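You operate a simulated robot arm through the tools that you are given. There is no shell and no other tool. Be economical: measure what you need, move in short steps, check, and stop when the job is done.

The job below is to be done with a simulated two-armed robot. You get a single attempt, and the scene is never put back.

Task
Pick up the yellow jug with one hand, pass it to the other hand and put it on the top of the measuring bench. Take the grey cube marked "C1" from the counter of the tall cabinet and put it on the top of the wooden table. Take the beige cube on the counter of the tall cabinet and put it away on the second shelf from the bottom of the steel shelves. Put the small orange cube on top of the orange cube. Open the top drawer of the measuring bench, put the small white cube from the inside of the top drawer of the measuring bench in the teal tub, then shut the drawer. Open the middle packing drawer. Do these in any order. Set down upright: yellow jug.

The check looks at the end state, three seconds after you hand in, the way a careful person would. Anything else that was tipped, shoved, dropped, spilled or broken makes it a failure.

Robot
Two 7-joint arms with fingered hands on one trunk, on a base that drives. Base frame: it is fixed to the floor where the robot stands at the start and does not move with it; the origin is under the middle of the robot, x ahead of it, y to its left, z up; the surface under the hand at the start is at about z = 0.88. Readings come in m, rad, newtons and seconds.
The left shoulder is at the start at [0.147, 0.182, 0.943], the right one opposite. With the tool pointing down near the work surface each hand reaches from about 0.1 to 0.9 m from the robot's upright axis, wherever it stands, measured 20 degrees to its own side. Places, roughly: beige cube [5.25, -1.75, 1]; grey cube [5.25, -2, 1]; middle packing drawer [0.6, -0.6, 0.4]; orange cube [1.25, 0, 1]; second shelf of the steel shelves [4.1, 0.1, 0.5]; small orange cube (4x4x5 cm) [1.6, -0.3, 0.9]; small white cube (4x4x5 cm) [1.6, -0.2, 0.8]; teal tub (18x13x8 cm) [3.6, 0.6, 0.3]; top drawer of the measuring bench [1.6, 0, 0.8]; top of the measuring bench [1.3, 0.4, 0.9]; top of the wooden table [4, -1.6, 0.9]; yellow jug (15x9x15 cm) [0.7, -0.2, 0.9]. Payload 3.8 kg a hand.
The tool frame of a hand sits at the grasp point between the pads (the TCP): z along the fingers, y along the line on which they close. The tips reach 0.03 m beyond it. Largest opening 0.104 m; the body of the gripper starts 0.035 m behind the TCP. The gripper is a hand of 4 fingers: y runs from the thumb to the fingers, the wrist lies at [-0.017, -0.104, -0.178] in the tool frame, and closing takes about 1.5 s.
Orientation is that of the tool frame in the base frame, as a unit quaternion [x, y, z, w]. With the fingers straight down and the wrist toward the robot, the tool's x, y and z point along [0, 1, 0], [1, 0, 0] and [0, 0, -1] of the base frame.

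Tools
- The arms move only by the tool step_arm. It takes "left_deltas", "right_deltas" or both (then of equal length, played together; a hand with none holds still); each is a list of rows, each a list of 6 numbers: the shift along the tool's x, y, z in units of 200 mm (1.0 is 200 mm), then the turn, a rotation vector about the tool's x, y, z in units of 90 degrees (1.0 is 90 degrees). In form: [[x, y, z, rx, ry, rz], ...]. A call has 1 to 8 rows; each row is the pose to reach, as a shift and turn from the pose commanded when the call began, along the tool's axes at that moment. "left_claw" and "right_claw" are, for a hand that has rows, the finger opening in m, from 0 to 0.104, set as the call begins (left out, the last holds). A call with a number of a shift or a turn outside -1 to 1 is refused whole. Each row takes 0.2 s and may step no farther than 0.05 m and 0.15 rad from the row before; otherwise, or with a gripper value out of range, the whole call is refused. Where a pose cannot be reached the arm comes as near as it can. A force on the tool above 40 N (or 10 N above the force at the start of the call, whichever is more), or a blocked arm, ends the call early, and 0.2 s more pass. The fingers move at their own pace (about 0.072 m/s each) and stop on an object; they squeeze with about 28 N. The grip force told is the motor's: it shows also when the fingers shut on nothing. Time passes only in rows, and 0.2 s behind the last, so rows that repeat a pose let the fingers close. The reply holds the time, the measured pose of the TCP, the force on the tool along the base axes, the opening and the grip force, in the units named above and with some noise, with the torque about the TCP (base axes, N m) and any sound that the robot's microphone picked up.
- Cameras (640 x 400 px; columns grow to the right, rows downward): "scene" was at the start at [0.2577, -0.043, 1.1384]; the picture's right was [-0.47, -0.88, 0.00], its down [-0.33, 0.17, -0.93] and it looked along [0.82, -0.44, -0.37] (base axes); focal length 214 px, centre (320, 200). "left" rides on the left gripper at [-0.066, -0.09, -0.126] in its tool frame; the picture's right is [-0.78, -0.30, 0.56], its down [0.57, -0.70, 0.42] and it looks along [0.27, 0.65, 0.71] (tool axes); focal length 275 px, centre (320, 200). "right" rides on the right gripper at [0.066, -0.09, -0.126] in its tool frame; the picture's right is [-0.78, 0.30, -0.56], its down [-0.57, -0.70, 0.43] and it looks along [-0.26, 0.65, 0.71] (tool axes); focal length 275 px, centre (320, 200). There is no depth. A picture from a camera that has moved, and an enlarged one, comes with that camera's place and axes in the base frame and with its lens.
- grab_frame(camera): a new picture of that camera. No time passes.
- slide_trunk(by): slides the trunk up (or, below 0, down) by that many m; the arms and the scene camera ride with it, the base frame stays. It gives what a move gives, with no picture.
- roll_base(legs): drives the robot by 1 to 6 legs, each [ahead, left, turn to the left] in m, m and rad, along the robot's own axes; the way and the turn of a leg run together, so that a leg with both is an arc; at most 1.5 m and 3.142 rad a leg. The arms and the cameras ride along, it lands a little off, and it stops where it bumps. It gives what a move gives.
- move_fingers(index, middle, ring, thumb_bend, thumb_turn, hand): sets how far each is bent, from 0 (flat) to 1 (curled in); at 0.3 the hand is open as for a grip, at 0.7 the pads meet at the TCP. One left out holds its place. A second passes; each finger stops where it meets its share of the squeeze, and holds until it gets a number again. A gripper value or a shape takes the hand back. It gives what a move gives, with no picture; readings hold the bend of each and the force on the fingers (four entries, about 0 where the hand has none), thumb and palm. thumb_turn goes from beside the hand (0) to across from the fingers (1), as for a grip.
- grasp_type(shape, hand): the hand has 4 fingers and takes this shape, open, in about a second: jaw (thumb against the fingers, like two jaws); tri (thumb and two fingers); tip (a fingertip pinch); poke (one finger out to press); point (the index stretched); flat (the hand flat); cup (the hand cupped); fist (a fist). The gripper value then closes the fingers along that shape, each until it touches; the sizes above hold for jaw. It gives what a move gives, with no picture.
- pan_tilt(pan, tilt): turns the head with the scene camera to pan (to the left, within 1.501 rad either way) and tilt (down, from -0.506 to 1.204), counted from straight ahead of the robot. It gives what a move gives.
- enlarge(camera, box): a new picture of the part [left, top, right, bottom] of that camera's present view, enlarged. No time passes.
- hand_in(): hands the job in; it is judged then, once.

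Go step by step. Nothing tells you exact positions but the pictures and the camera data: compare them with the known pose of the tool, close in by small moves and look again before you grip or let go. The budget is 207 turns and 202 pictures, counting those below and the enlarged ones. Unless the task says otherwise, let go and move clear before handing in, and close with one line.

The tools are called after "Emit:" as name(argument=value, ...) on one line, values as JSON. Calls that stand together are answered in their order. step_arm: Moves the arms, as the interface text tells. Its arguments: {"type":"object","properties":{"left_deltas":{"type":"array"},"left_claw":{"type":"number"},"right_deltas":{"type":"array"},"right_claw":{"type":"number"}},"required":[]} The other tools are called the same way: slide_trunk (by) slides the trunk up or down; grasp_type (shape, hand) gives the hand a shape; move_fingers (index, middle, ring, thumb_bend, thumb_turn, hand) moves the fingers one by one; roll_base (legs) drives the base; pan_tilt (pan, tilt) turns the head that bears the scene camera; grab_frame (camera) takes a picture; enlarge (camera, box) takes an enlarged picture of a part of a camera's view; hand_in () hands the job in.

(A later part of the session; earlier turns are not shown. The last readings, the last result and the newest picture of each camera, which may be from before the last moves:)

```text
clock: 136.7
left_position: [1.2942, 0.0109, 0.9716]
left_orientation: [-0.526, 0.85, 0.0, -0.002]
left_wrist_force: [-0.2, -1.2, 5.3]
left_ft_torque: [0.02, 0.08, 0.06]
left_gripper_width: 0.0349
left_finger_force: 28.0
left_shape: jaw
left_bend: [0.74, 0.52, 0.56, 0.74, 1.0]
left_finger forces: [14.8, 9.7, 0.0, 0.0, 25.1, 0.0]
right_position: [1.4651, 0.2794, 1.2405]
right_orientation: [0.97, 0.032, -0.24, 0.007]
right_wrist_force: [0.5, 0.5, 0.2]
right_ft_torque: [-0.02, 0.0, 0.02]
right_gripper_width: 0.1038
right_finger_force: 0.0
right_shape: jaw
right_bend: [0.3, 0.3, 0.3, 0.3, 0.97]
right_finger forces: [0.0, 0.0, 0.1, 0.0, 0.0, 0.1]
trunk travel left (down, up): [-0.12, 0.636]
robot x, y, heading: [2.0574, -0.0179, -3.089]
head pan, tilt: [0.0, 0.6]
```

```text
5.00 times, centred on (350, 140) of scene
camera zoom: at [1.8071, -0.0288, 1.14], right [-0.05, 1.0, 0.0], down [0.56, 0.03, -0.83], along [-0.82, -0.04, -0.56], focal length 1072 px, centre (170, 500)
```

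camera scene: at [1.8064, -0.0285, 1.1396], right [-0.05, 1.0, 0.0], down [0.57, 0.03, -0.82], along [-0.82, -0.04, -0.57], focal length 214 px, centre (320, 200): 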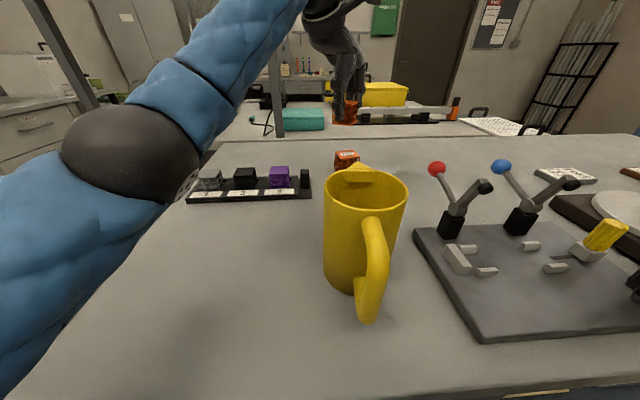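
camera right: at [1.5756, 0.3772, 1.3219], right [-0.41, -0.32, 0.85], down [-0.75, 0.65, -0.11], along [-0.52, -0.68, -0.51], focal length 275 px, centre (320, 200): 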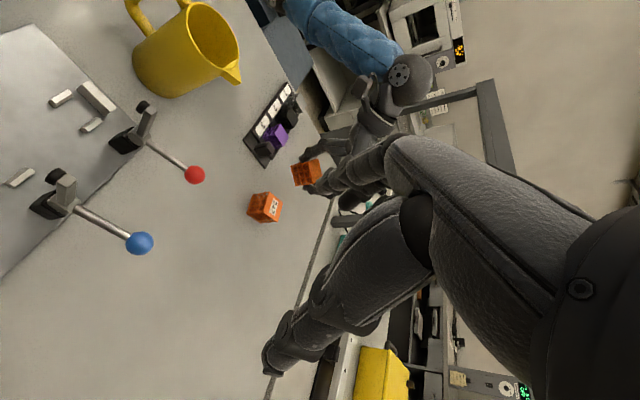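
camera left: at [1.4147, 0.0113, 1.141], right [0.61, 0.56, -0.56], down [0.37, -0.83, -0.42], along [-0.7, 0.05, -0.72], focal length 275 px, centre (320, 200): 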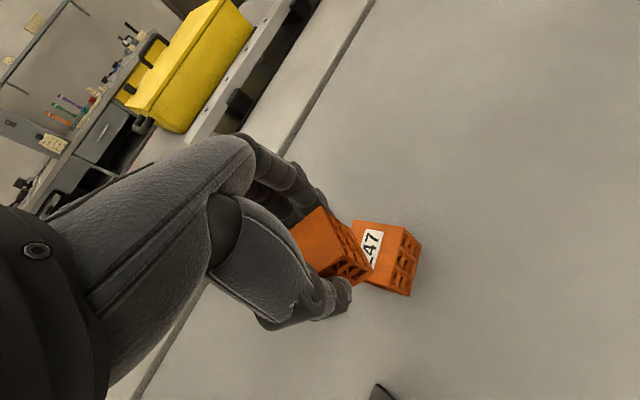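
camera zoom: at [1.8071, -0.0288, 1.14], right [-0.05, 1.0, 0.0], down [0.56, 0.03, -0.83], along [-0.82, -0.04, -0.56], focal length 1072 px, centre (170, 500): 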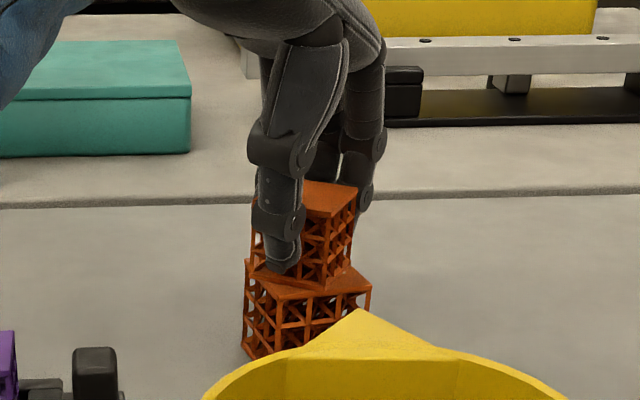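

Contact is made at about 5 N and the cubes are well aligned. I'll ease the preload slightly and open.

Emit:
step_arm(left_deltas=[[0, 0, -0.01, 0, 0, 0], [0, 0, -0.01, 0, 0, 0]])

Emit:
step_arm(left_deltas=[[0, 0, 0, 0, 0, 0], [0, 0, 0, 0, 0, 0], [0, 0, 0, 0, 0, 0], [0, 0, 0, 0, 0, 0], [0, 0, 0, 0, 0, 0], [0, 0, 0, 0, 0, 0]], left_claw=0.104)

Emit:
enlarge(camera="scene", box=[300, 100, 400, 180])

Emit:
enlarge(camera="right", box=[180, 110, 400, 270])

```text
clock: 137.3
left_position: [1.2962, 0.0116, 0.9713]
left_orientation: [-0.525, 0.851, 0.0, 0.001]
left_wrist_force: [-1.3, -0.8, 6.1]
left_ft_torque: [0.07, 0.16, 0.03]
left_gripper_width: 0.0348
left_finger_force: 28.1
left_shape: jaw
left_bend: [0.74, 0.52, 0.56, 0.74, 1.0]
left_finger forces: [15.2, 10.3, 0.1, 0.0, 24.7, 0.1]
right_position: [1.465, 0.2805, 1.2399]
right_orientation: [0.97, 0.032, -0.24, 0.006]
right_wrist_force: [0.0, 0.1, -0.1]
right_ft_torque: [0.01, 0.0, 0.0]
right_gripper_width: 0.1038
right_finger_force: 0.1
right_shape: jaw
right_bend: [0.3, 0.3, 0.3, 0.3, 0.97]
right_finger forces: [0.0, 0.0, 0.0, 0.0, 0.0, 0.0]
trunk travel left (down, up): [-0.12, 0.636]
robot x, y, heading: [2.0531, -0.0143, -3.096]
head pan, tilt: [0.0, 0.6]
```

```text
clock: 138.7
left_position: [1.2955, 0.0098, 0.9692]
left_orientation: [-0.526, 0.85, -0.001, 0.001]
left_wrist_force: [0.4, -1.1, -0.3]
left_ft_torque: [0.01, -0.04, 0.03]
left_gripper_width: 0.1037
left_finger_force: 0.0
left_shape: jaw
left_bend: [0.3, 0.3, 0.3, 0.3, 0.97]
left_finger forces: [0.0, 0.0, 0.1, 0.1, 0.0, 0.0]
right_position: [1.465, 0.2814, 1.2403]
right_orientation: [0.97, 0.031, -0.24, 0.007]
right_wrist_force: [0.1, 0.3, 0.2]
right_ft_torque: [-0.05, -0.01, -0.01]
right_gripper_width: 0.104
right_finger_force: 0.0
right_shape: jaw
right_bend: [0.3, 0.3, 0.3, 0.3, 0.97]
right_finger forces: [0.1, 0.0, 0.1, 0.1, 0.1, 0.0]
trunk travel left (down, up): [-0.12, 0.636]
robot x, y, heading: [2.0594, -0.0206, -3.086]
head pan, tilt: [0.0, 0.6]
```

```text
5.00 times, centred on (350, 140) of scene
camera zoom: at [1.8065, -0.0285, 1.1397], right [-0.05, 1.0, 0.0], down [0.56, 0.03, -0.82], along [-0.82, -0.04, -0.57], focal length 1072 px, centre (170, 500)
```

zoom: 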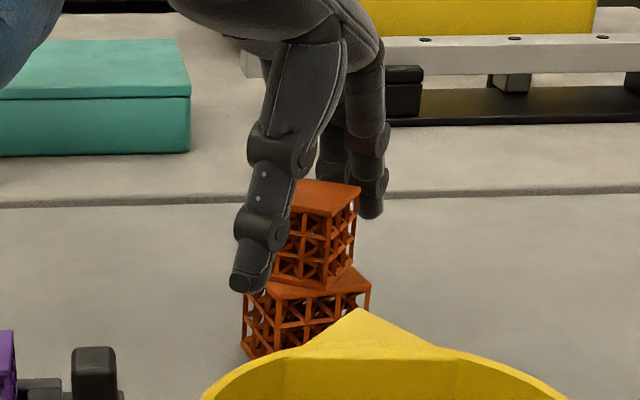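

```text
2.50 times, centred on (290, 190) of right
camera zoom: at [1.5757, 0.3772, 1.3219], right [-0.41, -0.32, 0.85], down [-0.75, 0.65, -0.11], along [-0.52, -0.68, -0.51], focal length 688 px, centre (395, 225)
```

zoom: 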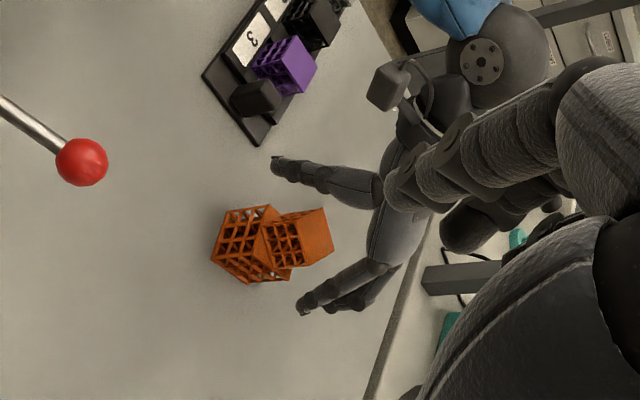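

The stack stands. I'll raise the hand straight up until the fingertips clear it, then back and up.

Emit:
step_arm(left_deltas=[[0, 0, -0.08, 0, 0, 0], [0, 0, -0.16, 0, 0, 0], [0, 0, -0.26, 0, 0, 0]])

Emit:
step_arm(left_deltas=[[0, -0.05, -0.15, 0, 0, 0], [-0.05, -0.2, -0.3, 0, 0, 0], [-0.1, -0.4, -0.4, 0, 0, 0], [-0.15, -0.6, -0.5, 0, 0, 0], [-0.2, -0.8, -0.55, 0, 0, 0], [-0.2, -1, -0.55, 0, 0, 0]])

Emit:
grab_frame(camera="scene")

```text
clock: 139.5
left_position: [1.3068, 0.0032, 1.0093]
left_orientation: [-0.525, 0.851, 0.0, 0.001]
left_wrist_force: [-0.5, 0.2, 0.1]
left_ft_torque: [-0.01, 0.0, 0.0]
left_gripper_width: 0.1039
left_finger_force: 0.0
left_shape: jaw
left_bend: [0.3, 0.3, 0.3, 0.3, 0.97]
left_finger forces: [0.0, 0.1, 0.0, 0.0, 0.0, 0.1]
left hand out of reach, approached as far as the arm can: row 1, 2, 3
right_position: [1.4638, 0.2806, 1.24]
right_orientation: [0.97, 0.032, -0.24, 0.007]
right_wrist_force: [-0.5, -0.4, 0.7]
right_ft_torque: [0.01, -0.01, 0.04]
right_gripper_width: 0.1039
right_finger_force: 0.1
right_shape: jaw
right_bend: [0.3, 0.3, 0.3, 0.3, 0.97]
right_finger forces: [0.0, 0.0, 0.0, 0.0, 0.0, 0.1]
trunk travel left (down, up): [-0.12, 0.636]
robot x, y, heading: [2.0559, -0.0141, -3.088]
head pan, tilt: [0.0, 0.6]
```

```text
clock: 140.9
left_position: [1.4288, -0.0003, 1.1935]
left_orientation: [-0.526, 0.85, -0.001, 0.0]
left_wrist_force: [1.3, 1.0, -1.0]
left_ft_torque: [-0.04, -0.01, -0.02]
left_gripper_width: 0.1036
left_finger_force: 0.1
left_shape: jaw
left_bend: [0.3, 0.3, 0.3, 0.3, 0.97]
left_finger forces: [0.0, 0.1, 0.1, 0.0, 0.0, 0.0]
left hand out of reach, approached as far as the arm can: row 2, 3, 4, 5, 6
right_position: [1.4654, 0.2815, 1.2408]
right_orientation: [0.97, 0.032, -0.24, 0.007]
right_wrist_force: [0.5, 0.3, 0.2]
right_ft_torque: [0.01, 0.0, 0.0]
right_gripper_width: 0.1038
right_finger_force: 0.2
right_shape: jaw
right_bend: [0.3, 0.3, 0.3, 0.3, 0.97]
right_finger forces: [0.0, 0.0, 0.0, 0.0, 0.0, 0.0]
trunk travel left (down, up): [-0.12, 0.636]
robot x, y, heading: [2.0527, -0.0173, -3.092]
head pan, tilt: [0.0, 0.6]
```

```text
97 pictures are left
camera scene: at [1.8073, -0.0281, 1.14], right [-0.05, 1.0, 0.0], down [0.56, 0.03, -0.83], along [-0.82, -0.04, -0.56], focal length 214 px, centre (320, 200)
```

scene: 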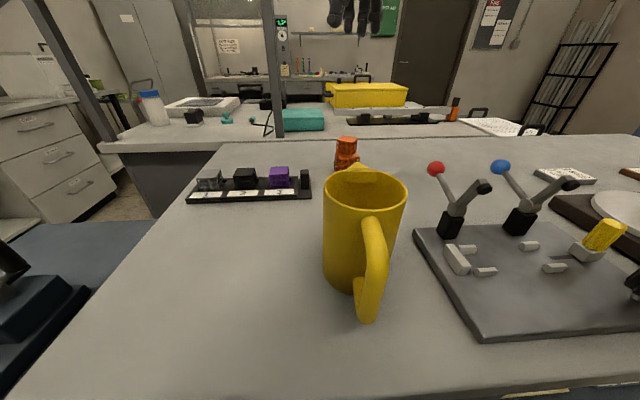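

The stack is done. Next is the drawer: its top handle is near (1.785, -0.02, 0.797). I'll back off and turn the right hand to point forward with the thumb up.

Emit:
roll_base(legs=[[-0.5, 0.0, 0], [0, 0.1, 0]])

Emit:
step_arm(right_deltas=[[0, 0, 0, 0.0414, -0.0414, -0.0686], [0, 0, 0, 0.0828, -0.0828, -0.1372], [0, 0, 0, 0.1242, -0.1242, -0.2058], [0, 0, 0, 0.1656, -0.1656, -0.2744], [0, 0, 0, 0.207, -0.207, -0.343], [0, 0, 0, 0.2484, -0.2484, -0.4116], [0, 0, 0, 0.2898, -0.2898, -0.4802]])

Emit:
step_arm(right_deltas=[[0, 0, 0, 0.0414, -0.0414, -0.0686], [0, 0, 0, 0.0828, -0.0828, -0.1372], [0, 0, 0, 0.1242, -0.1242, -0.2058], [0, 0, 0, 0.1656, -0.1656, -0.2744], [0, 0, 0, 0.207, -0.207, -0.343], [0, 0, 0, 0.2484, -0.2484, -0.4116]])

Emit:
pan_tilt(pan=0.0, tilt=0.55)

Emit:
grab_frame(camera="scene")

Emit:
grab_frame(camera="right")

```text
clock: 144.6
left_position: [1.9387, -0.0774, 1.1913]
left_orientation: [-0.528, 0.85, 0.0, 0.001]
left_wrist_force: [0.0, -1.0, 0.9]
left_ft_torque: [0.02, -0.01, 0.0]
left_gripper_width: 0.104
left_finger_force: 0.1
left_shape: jaw
left_bend: [0.3, 0.3, 0.3, 0.3, 0.97]
left_finger forces: [0.1, 0.0, 0.1, 0.0, 0.1, 0.0]
right_position: [1.9747, 0.2046, 1.2399]
right_orientation: [0.97, 0.033, -0.24, 0.007]
right_wrist_force: [-0.1, -0.9, -0.7]
right_ft_torque: [0.03, 0.0, -0.03]
right_gripper_width: 0.1039
right_finger_force: 0.0
right_shape: jaw
right_bend: [0.3, 0.3, 0.3, 0.3, 0.97]
right_finger forces: [0.0, 0.0, 0.0, 0.1, 0.1, 0.1]
trunk travel left (down, up): [-0.12, 0.636]
robot x, y, heading: [2.5663, -0.0891, -3.084]
head pan, tilt: [0.0, 0.6]
```

```text
clock: 146.2
left_position: [1.9377, -0.0756, 1.1918]
left_orientation: [-0.527, 0.85, -0.001, 0.001]
left_wrist_force: [-0.1, 0.1, 0.2]
left_ft_torque: [0.0, 0.01, 0.03]
left_gripper_width: 0.1037
left_finger_force: 0.0
left_shape: jaw
left_bend: [0.3, 0.3, 0.3, 0.3, 0.97]
left_finger forces: [0.0, 0.0, 0.0, 0.0, 0.1, 0.1]
right_position: [1.9742, 0.2057, 1.241]
right_orientation: [0.79, 0.327, -0.434, -0.285]
right_wrist_force: [0.3, -0.5, 0.0]
right_ft_torque: [0.0, 0.02, 0.02]
right_gripper_width: 0.1038
right_finger_force: 0.0
right_shape: jaw
right_bend: [0.3, 0.3, 0.3, 0.3, 0.97]
right_finger forces: [0.1, 0.0, 0.0, 0.1, 0.0, 0.0]
trunk travel left (down, up): [-0.12, 0.636]
robot x, y, heading: [2.569, -0.088, -3.09]
head pan, tilt: [0.0, 0.6]
```

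```text
clock: 147.6
left_position: [1.9379, -0.0769, 1.1919]
left_orientation: [-0.527, 0.85, -0.002, 0.001]
left_wrist_force: [1.4, 0.7, 0.2]
left_ft_torque: [-0.03, 0.01, -0.03]
left_gripper_width: 0.1037
left_finger_force: 0.0
left_shape: jaw
left_bend: [0.3, 0.3, 0.3, 0.3, 0.97]
left_finger forces: [0.1, 0.1, 0.0, 0.1, 0.0, 0.0]
right_position: [1.9753, 0.2053, 1.239]
right_orientation: [0.481, 0.518, -0.517, -0.483]
right_wrist_force: [0.1, 0.5, 0.0]
right_ft_torque: [-0.02, -0.01, -0.01]
right_gripper_width: 0.1042
right_finger_force: 0.1
right_shape: jaw
right_bend: [0.3, 0.3, 0.3, 0.3, 0.97]
right_finger forces: [0.1, 0.0, 0.1, 0.1, 0.0, 0.0]
trunk travel left (down, up): [-0.12, 0.636]
robot x, y, heading: [2.5716, -0.0894, -3.087]
head pan, tilt: [0.0, 0.6]
```

```text
clock: 148.2
left_position: [1.9386, -0.076, 1.1919]
left_orientation: [-0.527, 0.85, -0.002, 0.0]
left_wrist_force: [0.4, 0.7, -0.4]
left_ft_torque: [0.04, -0.02, 0.03]
left_gripper_width: 0.1039
left_finger_force: 0.1
left_shape: jaw
left_bend: [0.3, 0.3, 0.3, 0.3, 0.97]
left_finger forces: [0.1, 0.0, 0.1, 0.1, 0.0, 0.0]
right_position: [1.976, 0.2053, 1.2404]
right_orientation: [0.482, 0.517, -0.517, -0.483]
right_wrist_force: [0.1, 0.7, -0.3]
right_ft_torque: [0.0, -0.04, 0.01]
right_gripper_width: 0.104
right_finger_force: 0.1
right_shape: jaw
right_bend: [0.3, 0.3, 0.3, 0.3, 0.97]
right_finger forces: [0.1, 0.0, 0.0, 0.0, 0.1, 0.0]
trunk travel left (down, up): [-0.12, 0.636]
robot x, y, heading: [2.5624, -0.0902, -3.087]
head pan, tilt: [0.0, 0.55]
```

```text
96 pictures are left
camera scene: at [2.3165, -0.102, 1.1442], right [-0.05, 1.0, 0.0], down [0.52, 0.03, -0.85], along [-0.85, -0.05, -0.52], focal length 214 px, centre (320, 200)
```

scene: 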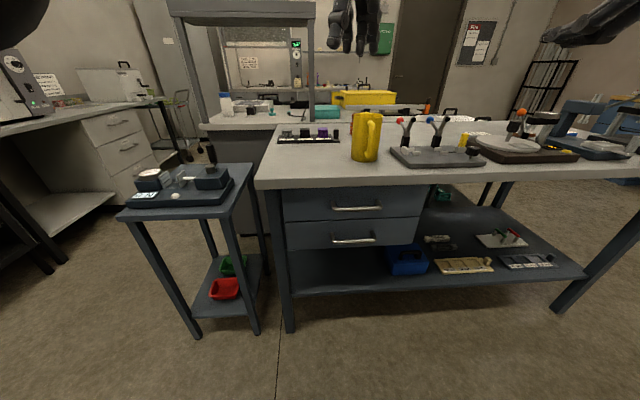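

```text
95 pictures are left
camera right: at [2.0961, 0.2794, 1.3311], right [0.61, -0.74, -0.3], down [-0.38, -0.6, 0.7], along [-0.69, -0.31, -0.65], focal length 275 px, centre (320, 200)
```

right: 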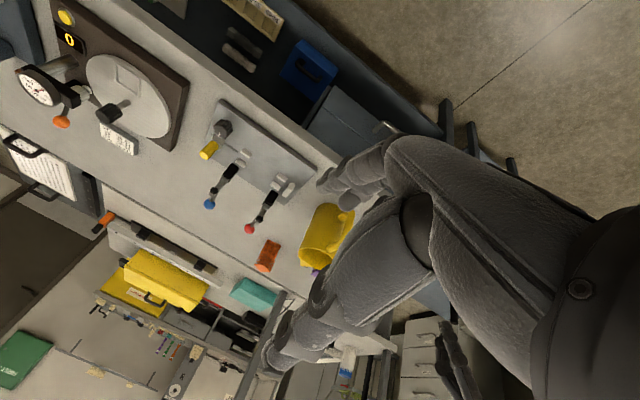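

The top handle centre is at about (1.785, -0.023, 0.79). I'll lower the right hand clear of the bench, then move sideways to line up behind the handle.

Emit:
step_arm(right_deltas=[[0, 0.24, 0, 0, 0, 0], [0, 0.48, 0, 0, 0, 0], [0, 0.72, 0, 0, 0, 0], [0, 0.96, 0, 0, 0, 0]])

Emit:
step_arm(right_deltas=[[0, 0.24, 0, 0, 0, 0], [0, 0.48, 0, 0, 0, 0], [0, 0.72, 0, 0, 0, 0], [0, 0.96, 0, 0, 0, 0]])

Emit:
step_arm(right_deltas=[[-0.2, 0.1, 0, 0, 0, 0], [-0.4, 0.2, 0.05, 0, 0, 0], [-0.6, 0.3, 0.1, 0, 0, 0], [-0.8, 0.33, 0.15, 0, 0, 0], [-1.0, 0.33, 0.2, 0, 0, 0]])

Emit:
grab_frame(camera="scene")

Emit:
grab_frame(camera="right")

```text
clock: 149.2
left_position: [1.9382, -0.0771, 1.1908]
left_orientation: [-0.527, 0.85, -0.001, 0.001]
left_wrist_force: [0.0, 0.2, 0.1]
left_ft_torque: [0.0, 0.0, -0.01]
left_gripper_width: 0.1039
left_finger_force: 0.1
left_shape: jaw
left_bend: [0.3, 0.3, 0.3, 0.3, 0.97]
left_finger forces: [0.0, 0.0, 0.0, 0.0, 0.0, 0.1]
right_position: [1.9769, 0.2073, 1.05]
right_orientation: [0.482, 0.517, -0.517, -0.483]
right_wrist_force: [0.6, -0.1, -0.3]
right_ft_torque: [-0.01, 0.02, 0.0]
right_gripper_width: 0.1035
right_finger_force: 0.1
right_shape: jaw
right_bend: [0.3, 0.3, 0.3, 0.3, 0.97]
right_finger forces: [0.0, 0.0, 0.1, 0.0, 0.1, 0.1]
trunk travel left (down, up): [-0.12, 0.636]
robot x, y, heading: [2.5677, -0.0917, -3.092]
head pan, tilt: [0.0, 0.55]
```

```text
clock: 150.2
left_position: [1.9377, -0.0755, 1.191]
left_orientation: [-0.527, 0.85, -0.001, 0.001]
left_wrist_force: [-0.6, -0.1, 0.4]
left_ft_torque: [-0.01, -0.03, -0.03]
left_gripper_width: 0.1039
left_finger_force: 0.1
left_shape: jaw
left_bend: [0.3, 0.3, 0.3, 0.3, 0.97]
left_finger forces: [0.1, 0.1, 0.0, 0.0, 0.1, 0.0]
right_position: [1.9732, 0.2072, 0.8566]
right_orientation: [0.483, 0.517, -0.516, -0.483]
right_wrist_force: [-0.7, 0.4, -1.2]
right_ft_torque: [-0.01, 0.0, -0.02]
right_gripper_width: 0.1039
right_finger_force: 0.0
right_shape: jaw
right_bend: [0.3, 0.3, 0.3, 0.3, 0.97]
right_finger forces: [0.1, 0.0, 0.0, 0.1, 0.0, 0.0]
trunk travel left (down, up): [-0.12, 0.636]
robot x, y, heading: [2.5721, -0.0906, -3.088]
head pan, tilt: [0.0, 0.55]
```

```text
clock: 151.4
left_position: [1.9376, -0.0759, 1.1917]
left_orientation: [-0.527, 0.85, -0.001, 0.001]
left_wrist_force: [1.0, 0.8, -0.5]
left_ft_torque: [-0.02, 0.01, 0.01]
left_gripper_width: 0.1035
left_finger_force: 0.1
left_shape: jaw
left_bend: [0.3, 0.3, 0.3, 0.3, 0.97]
left_finger forces: [0.0, 0.0, 0.0, 0.1, 0.1, 0.0]
right_position: [1.9494, 0.0104, 0.7891]
right_orientation: [0.482, 0.518, -0.517, -0.482]
right_wrist_force: [-0.7, 0.1, 0.0]
right_ft_torque: [-0.05, 0.02, -0.02]
right_gripper_width: 0.1039
right_finger_force: 0.1
right_shape: jaw
right_bend: [0.3, 0.3, 0.3, 0.3, 0.97]
right_finger forces: [0.0, 0.1, 0.0, 0.1, 0.1, 0.0]
right hand out of reach, approached as far as the arm can: row 5
trunk travel left (down, up): [-0.12, 0.636]
robot x, y, heading: [2.5654, -0.0862, -3.089]
head pan, tilt: [0.0, 0.55]
```

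```text
94 pictures are left
camera scene: at [2.316, -0.1017, 1.144], right [-0.05, 1.0, 0.0], down [0.52, 0.03, -0.85], along [-0.85, -0.05, -0.52], focal length 214 px, centre (320, 200)
```

scene: 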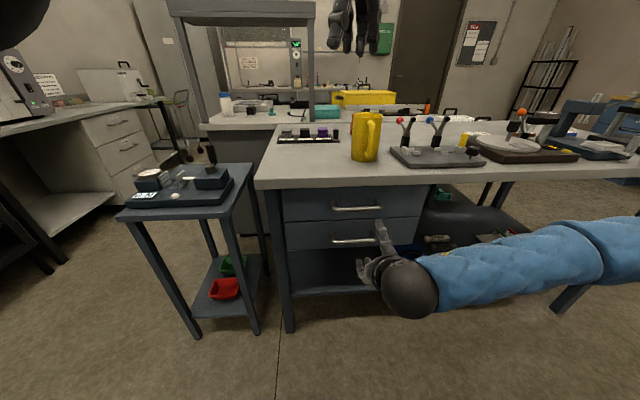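

```text
93 pictures are left
camera right: at [2.0703, 0.0836, 0.8822], right [0.61, -0.73, -0.3], down [-0.38, -0.6, 0.7], along [-0.69, -0.31, -0.65], focal length 275 px, centre (320, 200)
```

right: 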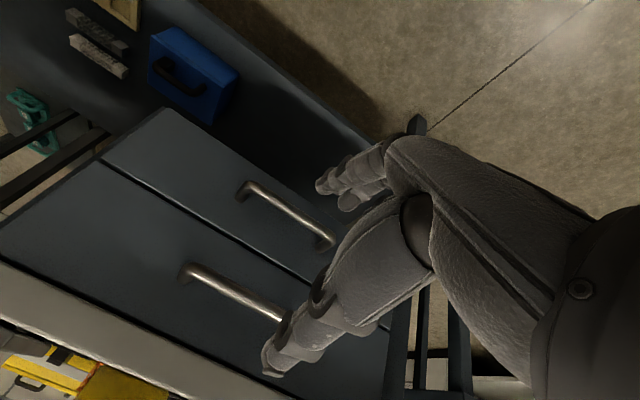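

The handle lines up in height, and I need about 2 cm toward -y. I'll nudge the base, then advance near the bar.

Emit:
roll_base(legs=[[0, 0.02, 0]])

Emit:
step_arm(right_deltas=[[0, 0, 0.2, 0, 0, 0], [0, 0, 0.35, 0, 0, 0], [0, 0, 0.5, 0, 0, 0]])

Emit:
grab_frame(camera="right")

Emit:
enlarge(camera="scene", box=[280, 160, 460, 300])

```text
clock: 152.2
left_position: [1.9391, -0.0961, 1.1906]
left_orientation: [-0.527, 0.85, 0.0, 0.001]
left_wrist_force: [-1.0, -0.9, -0.3]
left_ft_torque: [0.08, 0.02, 0.0]
left_gripper_width: 0.1038
left_finger_force: 0.0
left_shape: jaw
left_bend: [0.3, 0.3, 0.3, 0.3, 0.97]
left_finger forces: [0.0, 0.0, 0.0, 0.1, 0.1, 0.1]
right_position: [1.9503, -0.0123, 0.7908]
right_orientation: [0.481, 0.519, -0.518, -0.482]
right_wrist_force: [-0.7, 0.0, -0.6]
right_ft_torque: [-0.01, 0.01, -0.02]
right_gripper_width: 0.104
right_finger_force: 0.1
right_shape: jaw
right_bend: [0.3, 0.3, 0.3, 0.3, 0.97]
right_finger forces: [0.0, 0.0, 0.1, 0.0, 0.0, 0.1]
trunk travel left (down, up): [-0.12, 0.636]
robot x, y, heading: [2.5702, -0.1072, -3.088]
head pan, tilt: [0.0, 0.55]
```

```text
clock: 153.0
left_position: [1.9384, -0.0954, 1.1904]
left_orientation: [-0.527, 0.85, -0.001, 0.001]
left_wrist_force: [-0.7, 1.3, 0.1]
left_ft_torque: [0.0, -0.02, 0.01]
left_gripper_width: 0.1038
left_finger_force: 0.0
left_shape: jaw
left_bend: [0.3, 0.3, 0.3, 0.3, 0.97]
left_finger forces: [0.1, 0.0, 0.0, 0.0, 0.0, 0.1]
right_position: [1.8587, 0.0014, 0.7981]
right_orientation: [0.481, 0.518, -0.518, -0.481]
right_wrist_force: [1.2, 0.2, 0.6]
right_ft_torque: [0.05, -0.01, -0.01]
right_gripper_width: 0.1037
right_finger_force: 0.0
right_shape: jaw
right_bend: [0.3, 0.3, 0.3, 0.3, 0.97]
right_finger forces: [0.0, 0.0, 0.0, 0.0, 0.1, 0.1]
right hand out of reach, approached as far as the arm can: row 1, 2, 3
trunk travel left (down, up): [-0.12, 0.636]
robot x, y, heading: [2.5723, -0.11, -3.087]
head pan, tilt: [0.0, 0.55]
```

```text
92 pictures are left
camera right: at [1.9795, 0.0758, 0.8881], right [0.61, -0.73, -0.3], down [-0.38, -0.6, 0.7], along [-0.69, -0.32, -0.65], focal length 275 px, centre (320, 200)
```

right: 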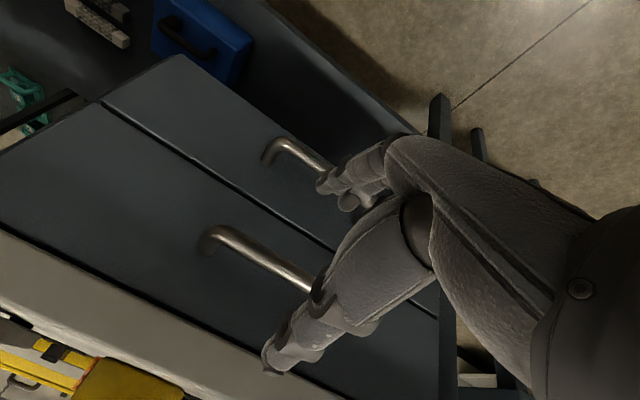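

```text
2.86 times, centred on (370, 230) of scene
camera zoom: at [2.3174, -0.1214, 1.1441], right [-0.05, 1.0, 0.0], down [0.52, 0.03, -0.85], along [-0.85, -0.05, -0.52], focal length 613 px, centre (177, 114)
```

zoom: 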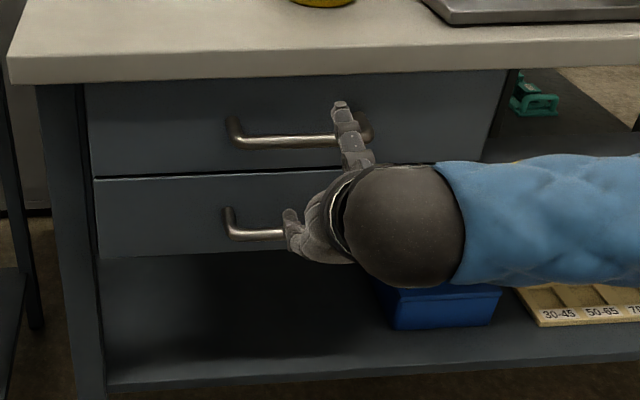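

The arm is near its limit reaching across, so I'll bring the right shoulder in line with the handle: pull back, strafe left 0.1 m, and shift the hand right 8 cm.

Emit:
step_arm(right_deltas=[[0, 0, -0.2, 0, 0, 0], [0, 0, -0.4, 0, 0, 0]])

Emit:
roll_base(legs=[[0.0, 0.11, 0]])

Emit:
step_arm(right_deltas=[[0.2, 0, 0, 0, 0, 0], [0.42, 0.02, 0, 0, 0, 0], [0.42, 0.03, 0.2, 0, 0, 0], [0.42, 0.03, 0.35, 0, 0, 0]])

Emit:
grab_frame(camera="right")

Emit:
enlarge(camera="scene", box=[280, 160, 460, 300])

```text
clock: 153.6
left_position: [1.9392, -0.0964, 1.191]
left_orientation: [-0.528, 0.849, -0.001, 0.001]
left_wrist_force: [0.3, 0.0, 0.7]
left_ft_torque: [-0.01, 0.0, 0.02]
left_gripper_width: 0.104
left_finger_force: 0.2
left_shape: jaw
left_bend: [0.3, 0.3, 0.3, 0.3, 0.97]
left_finger forces: [0.0, 0.0, 0.0, 0.0, 0.0, 0.1]
right_position: [1.9397, 0.0069, 0.7974]
right_orientation: [0.481, 0.518, -0.518, -0.482]
right_wrist_force: [-0.4, -0.3, 0.0]
right_ft_torque: [0.02, 0.0, 0.01]
right_gripper_width: 0.1038
right_finger_force: 0.0
right_shape: jaw
right_bend: [0.3, 0.3, 0.3, 0.3, 0.97]
right_finger forces: [0.0, 0.2, 0.1, 0.0, 0.0, 0.1]
trunk travel left (down, up): [-0.12, 0.636]
robot x, y, heading: [2.5722, -0.1122, -3.087]
head pan, tilt: [0.0, 0.55]
```

```text
clock: 154.8
left_position: [1.9448, -0.2064, 1.1912]
left_orientation: [-0.527, 0.85, 0.0, 0.002]
left_wrist_force: [-0.1, -0.2, -0.3]
left_ft_torque: [0.03, -0.02, -0.01]
left_gripper_width: 0.1034
left_finger_force: 0.1
left_shape: jaw
left_bend: [0.3, 0.3, 0.3, 0.3, 0.97]
left_finger forces: [0.0, 0.0, 0.0, 0.0, 0.1, 0.0]
right_position: [1.9454, -0.1022, 0.7971]
right_orientation: [0.482, 0.518, -0.516, -0.483]
right_wrist_force: [-0.8, -0.2, 0.9]
right_ft_torque: [0.02, 0.0, 0.01]
right_gripper_width: 0.1041
right_finger_force: 0.1
right_shape: jaw
right_bend: [0.3, 0.3, 0.3, 0.3, 0.97]
right_finger forces: [0.0, 0.1, 0.0, 0.0, 0.0, 0.0]
trunk travel left (down, up): [-0.12, 0.636]
robot x, y, heading: [2.5706, -0.2202, -3.094]
head pan, tilt: [0.0, 0.55]
```

```text
clock: 155.8
left_position: [1.9432, -0.2047, 1.1911]
left_orientation: [-0.528, 0.849, -0.002, 0.001]
left_wrist_force: [0.0, -0.4, 0.1]
left_ft_torque: [-0.04, -0.06, -0.03]
left_gripper_width: 0.104
left_finger_force: 0.1
left_shape: jaw
left_bend: [0.3, 0.3, 0.3, 0.3, 0.97]
left_finger forces: [0.0, 0.0, 0.0, 0.0, 0.1, 0.0]
right_position: [1.8709, -0.0219, 0.7895]
right_orientation: [0.483, 0.517, -0.517, -0.482]
right_wrist_force: [0.3, -0.8, 0.8]
right_ft_torque: [0.0, 0.01, 0.0]
right_gripper_width: 0.1041
right_finger_force: 0.0
right_shape: jaw
right_bend: [0.3, 0.3, 0.3, 0.3, 0.97]
right_finger forces: [0.0, 0.0, 0.1, 0.1, 0.0, 0.0]
trunk travel left (down, up): [-0.12, 0.636]
robot x, y, heading: [2.578, -0.2186, -3.087]
head pan, tilt: [0.0, 0.55]
```

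```text
90 pictures are left
camera right: at [1.9924, 0.0523, 0.8812], right [0.61, -0.74, -0.3], down [-0.39, -0.6, 0.7], along [-0.69, -0.31, -0.65], focal length 275 px, centre (320, 200)
```

right: 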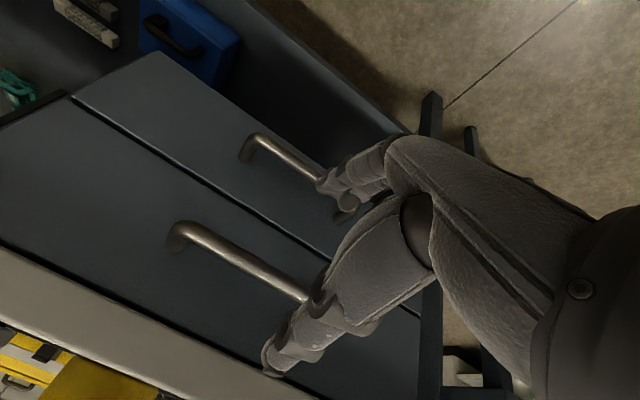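

```text
2.86 times, centred on (370, 230) of scene
camera zoom: at [2.3229, -0.2301, 1.1441], right [-0.05, 1.0, 0.0], down [0.52, 0.03, -0.85], along [-0.85, -0.04, -0.52], focal length 613 px, centre (177, 114)
```

zoom: 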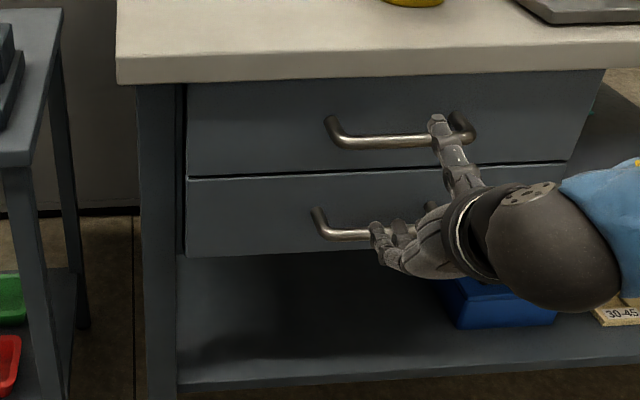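

It's now aligned with the upper handle (z=0.79, y=-0.022). I'll advance onto the bar and close.

Emit:
step_arm(right_deltas=[[0, 0, 0.12, 0, 0, 0], [0, 0, 0.24, 0, 0, 0], [0, 0, 0.34, 0, 0, 0]])

Emit:
step_arm(right_deltas=[[0, 0, 0, 0, 0, 0], [0, 0, 0, 0, 0, 0], [0, 0, 0, 0, 0, 0], [0, 0, 0, 0, 0, 0], [0, 0, 0, 0, 0, 0], [0, 0, 0, 0, 0, 0], [0, 0, 0, 0, 0, 0], [0, 0, 0, 0, 0, 0]], right_claw=0.0)

Emit:
grab_frame(camera="right")

Emit:
enlarge(camera="scene", box=[280, 160, 460, 300])

```text
clock: 156.6
left_position: [1.9432, -0.2057, 1.1918]
left_orientation: [-0.526, 0.85, -0.001, 0.002]
left_wrist_force: [-0.2, -0.4, -0.7]
left_ft_torque: [0.01, 0.0, -0.01]
left_gripper_width: 0.1037
left_finger_force: 0.1
left_shape: jaw
left_bend: [0.3, 0.3, 0.3, 0.3, 0.97]
left_finger forces: [0.0, 0.0, 0.0, 0.1, 0.0, 0.0]
right_position: [1.8014, -0.0287, 0.7919]
right_orientation: [0.482, 0.518, -0.517, -0.482]
right_wrist_force: [-0.2, 0.2, -0.1]
right_ft_torque: [0.03, 0.01, 0.01]
right_gripper_width: 0.1041
right_finger_force: 0.1
right_shape: jaw
right_bend: [0.3, 0.3, 0.3, 0.3, 0.97]
right_finger forces: [0.0, 0.1, 0.0, 0.1, 0.0, 0.1]
trunk travel left (down, up): [-0.12, 0.636]
robot x, y, heading: [2.5764, -0.2206, -3.088]
head pan, tilt: [0.0, 0.55]
```

```text
clock: 158.4
left_position: [1.9439, -0.2029, 1.1912]
left_orientation: [-0.528, 0.849, -0.001, 0.001]
left_wrist_force: [0.2, 1.1, 0.2]
left_ft_torque: [-0.01, 0.0, 0.03]
left_gripper_width: 0.1038
left_finger_force: 0.0
left_shape: jaw
left_bend: [0.3, 0.3, 0.3, 0.3, 0.97]
left_finger forces: [0.0, 0.1, 0.1, 0.0, 0.1, 0.0]
right_position: [1.8021, -0.0267, 0.7912]
right_orientation: [0.482, 0.518, -0.517, -0.482]
right_wrist_force: [-1.3, 0.0, -1.9]
right_ft_torque: [0.05, -0.05, 0.01]
right_gripper_width: 0.0123
right_finger_force: 27.9
right_shape: jaw
right_bend: [0.73, 0.58, 0.57, 0.72, 1.0]
right_finger forces: [14.1, 7.6, 3.5, 0.0, 23.6, 0.0]
trunk travel left (down, up): [-0.12, 0.636]
robot x, y, heading: [2.5739, -0.2178, -3.09]
head pan, tilt: [0.0, 0.55]
```

```text
88 pictures are left
camera right: at [1.9236, 0.0468, 0.8831], right [0.61, -0.73, -0.3], down [-0.38, -0.6, 0.7], along [-0.69, -0.31, -0.65], focal length 275 px, centre (320, 200)
```

right: 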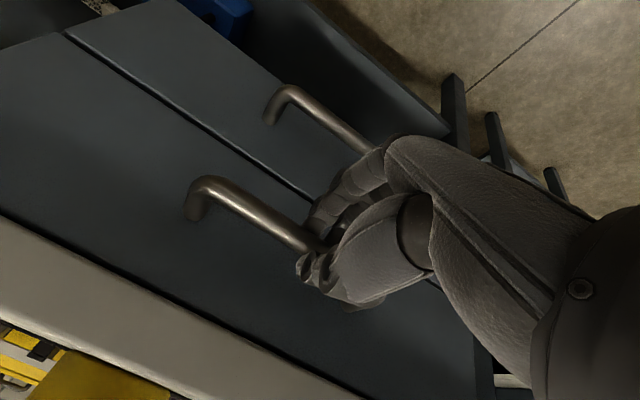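

```text
2.86 times, centred on (370, 230) of scene
camera zoom: at [2.3229, -0.2303, 1.1441], right [-0.05, 1.0, 0.0], down [0.52, 0.03, -0.85], along [-0.85, -0.04, -0.52], focal length 613 px, centre (177, 114)
```

zoom: 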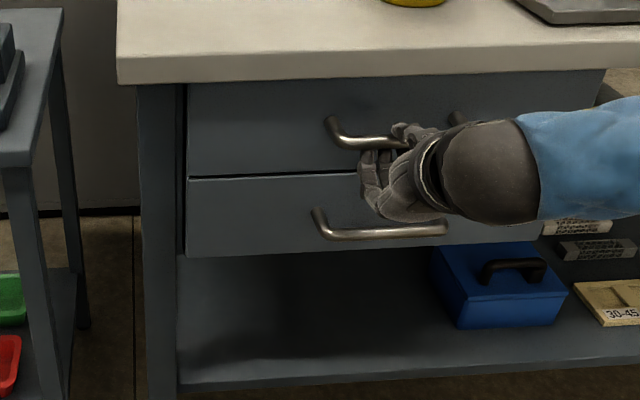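

The handle is gripped. I'll pull the drawer with the arm first, 12 cm.

Emit:
step_arm(right_deltas=[[0, 0, -0.1, 0, 0, 0], [0, 0, -0.2, 0, 0, 0], [0, 0, -0.3, 0, 0, 0], [0, 0, -0.4, 0, 0, 0], [0, 0, -0.5, 0, 0, 0], [0, 0, -0.6, 0, 0, 0]])

Emit:
grab_frame(camera="scene")

```text
clock: 159.8
left_position: [1.9444, -0.2023, 1.1917]
left_orientation: [-0.527, 0.85, -0.002, -0.001]
left_wrist_force: [0.2, 0.6, 0.0]
left_ft_torque: [0.01, 0.01, -0.01]
left_gripper_width: 0.1039
left_finger_force: 0.2
left_shape: jaw
left_bend: [0.3, 0.3, 0.3, 0.3, 0.97]
left_finger forces: [0.0, 0.0, 0.1, 0.1, 0.1, 0.0]
right_position: [1.92, -0.0161, 0.7908]
right_orientation: [0.484, 0.515, -0.515, -0.485]
right_wrist_force: [-2.3, 24.9, 4.4]
right_ft_torque: [0.35, 0.13, -0.52]
right_gripper_width: 0.012
right_finger_force: 28.3
right_shape: jaw
right_bend: [0.73, 0.59, 0.57, 0.72, 1.0]
right_finger forces: [12.5, 6.9, 3.9, 0.0, 27.6, 0.0]
trunk travel left (down, up): [-0.12, 0.636]
robot x, y, heading: [2.5798, -0.2182, -3.095]
head pan, tilt: [0.0, 0.55]
```

```text
86 pictures are left
camera scene: at [2.3234, -0.2279, 1.1443], right [-0.05, 1.0, 0.0], down [0.52, 0.03, -0.85], along [-0.85, -0.04, -0.52], focal length 214 px, centre (320, 200)
```

scene: 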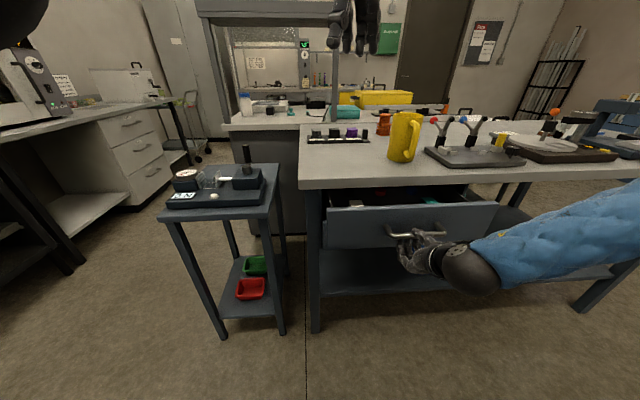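

The drawer opens, with some side force toward +y. I'll continue with a slight correction that way.

Emit:
step_arm(right_deltas=[[0.03, 0, -0.06, 0, 0, 0], [0.04, 0, -0.16, 0, 0, 0], [0.045, 0, -0.26, 0, 0, 0], [0.05, 0, -0.36, 0, 0, 0], [0.055, 0, -0.46, 0, 0, 0], [0.06, 0, -0.56, 0, 0, 0], [0.065, 0, -0.66, 0, 0, 0], [0.07, 0, -0.76, 0, 0, 0]])

Emit:
pan_tilt(pan=0.15, tilt=0.75)

Emit:
grab_frame(camera="scene")

Emit:
grab_frame(camera="left")

```text
clock: 161.6
left_position: [1.9472, -0.2057, 1.1943]
left_orientation: [-0.527, 0.85, -0.001, 0.0]
left_wrist_force: [-0.5, 0.2, -0.7]
left_ft_torque: [-0.01, 0.02, 0.0]
left_gripper_width: 0.1036
left_finger_force: 0.1
left_shape: jaw
left_bend: [0.3, 0.3, 0.3, 0.3, 0.97]
left_finger forces: [0.1, 0.1, 0.0, 0.0, 0.0, 0.1]
right_position: [2.0123, -0.0003, 0.78]
right_orientation: [-0.478, -0.514, 0.52, 0.487]
right_wrist_force: [-1.5, -2.1, 32.7]
right_ft_torque: [-0.14, 0.76, 0.01]
right_gripper_width: 0.0086
right_finger_force: 28.1
right_shape: jaw
right_bend: [0.74, 0.74, 0.71, 0.65, 1.0]
right_finger forces: [2.6, 0.1, 0.0, 0.0, 35.0, 0.0]
right hand out of reach, approached as far as the arm can: row 5, 6, 7, 8
trunk travel left (down, up): [-0.12, 0.636]
robot x, y, heading: [2.575, -0.2179, -3.092]
head pan, tilt: [0.0, 0.55]
```

```text
clock: 162.3
left_position: [1.9475, -0.2051, 1.1935]
left_orientation: [-0.527, 0.85, -0.001, 0.0]
left_wrist_force: [-0.3, 0.1, 0.6]
left_ft_torque: [-0.07, -0.02, 0.01]
left_gripper_width: 0.1038
left_finger_force: 0.0
left_shape: jaw
left_bend: [0.3, 0.3, 0.3, 0.3, 0.97]
left_finger forces: [0.0, 0.1, 0.1, 0.1, 0.0, 0.0]
right_position: [2.0118, 0.0004, 0.7788]
right_orientation: [-0.478, -0.514, 0.52, 0.486]
right_wrist_force: [-1.0, -0.7, 34.1]
right_ft_torque: [-0.13, 0.8, 0.0]
right_gripper_width: 0.0085
right_finger_force: 28.4
right_shape: jaw
right_bend: [0.75, 0.74, 0.71, 0.65, 1.0]
right_finger forces: [2.0, 0.1, 0.0, 0.1, 35.3, 0.0]
trunk travel left (down, up): [-0.12, 0.636]
robot x, y, heading: [2.5777, -0.2232, -3.088]
head pan, tilt: [0.15, 0.75]
```

```text
85 pictures are left
camera scene: at [2.3343, -0.2432, 1.1276], right [-0.2, 0.98, 0.0], down [0.67, 0.14, -0.73], along [-0.72, -0.15, -0.68], focal length 214 px, centre (320, 200)
```

scene: 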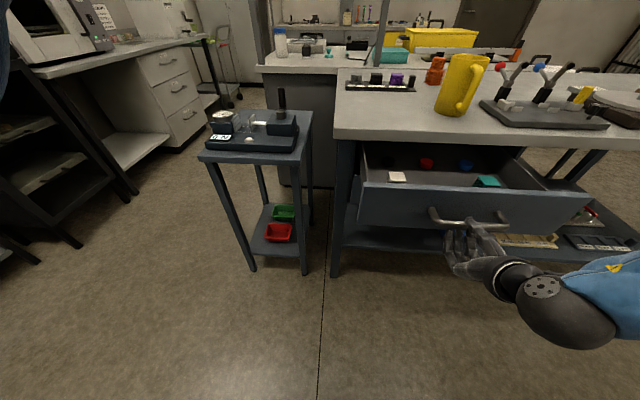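

```text
84 pictures are left
camera left: at [2.0567, -0.1869, 1.3199], right [0.61, 0.56, -0.56], down [0.37, -0.82, -0.43], along [-0.7, 0.05, -0.71], focal length 275 px, centre (320, 200)
```

left: 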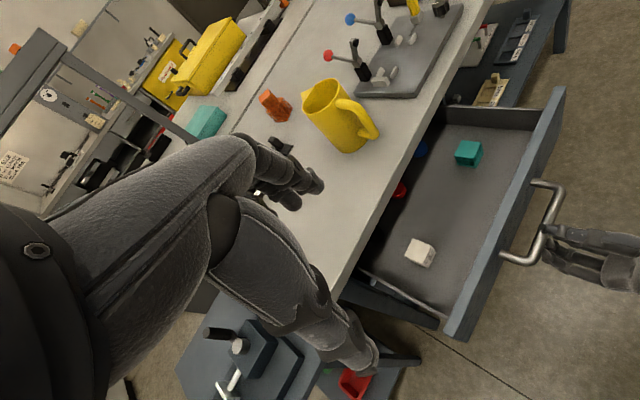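

The drawer is open about 20 cm and the white cube is visible at (1.845, -0.138). I'll open the right hand and back the base 0.1 m so the hand comes off the handle.

Emit:
step_arm(right_deltas=[[0, 0, 0, 0, 0, 0], [0, 0, 0, 0, 0, 0], [0, 0, 0, 0, 0, 0], [0, 0, 0, 0, 0, 0], [0, 0, 0, 0, 0, 0]], right_claw=0.104)

Emit:
grab_frame(camera="right")

```text
clock: 163.5
left_position: [1.9444, -0.2032, 1.1926]
left_orientation: [-0.527, 0.85, -0.001, 0.002]
left_wrist_force: [0.0, -0.1, -0.1]
left_ft_torque: [0.0, 0.0, -0.02]
left_gripper_width: 0.1041
left_finger_force: 0.0
left_shape: jaw
left_bend: [0.3, 0.3, 0.3, 0.3, 0.97]
left_finger forces: [0.1, 0.0, 0.1, 0.1, 0.1, 0.0]
right_position: [2.0129, 0.0015, 0.7725]
right_orientation: [0.482, 0.518, -0.516, -0.482]
right_wrist_force: [0.4, 0.6, 0.0]
right_ft_torque: [0.0, -0.02, 0.01]
right_gripper_width: 0.1036
right_finger_force: 0.0
right_shape: jaw
right_bend: [0.3, 0.3, 0.3, 0.3, 0.97]
right_finger forces: [0.0, 0.0, 0.0, 0.0, 0.0, 0.0]
trunk travel left (down, up): [-0.12, 0.636]
robot x, y, heading: [2.5772, -0.215, -3.083]
head pan, tilt: [0.15, 0.75]
```

```text
83 pictures are left
camera right: at [2.1335, 0.0754, 0.8646], right [0.61, -0.73, -0.3], down [-0.38, -0.6, 0.7], along [-0.69, -0.31, -0.65], focal length 275 px, centre (320, 200)
```

right: 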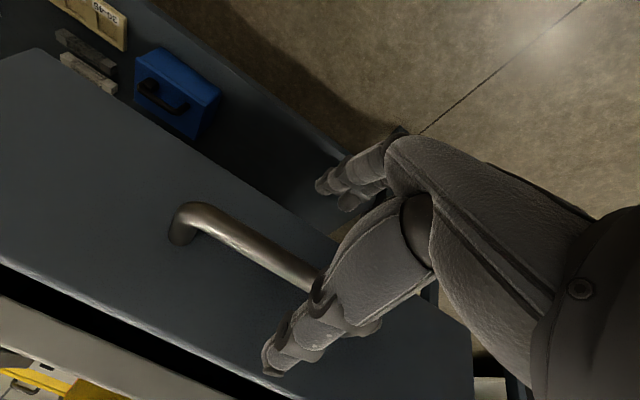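

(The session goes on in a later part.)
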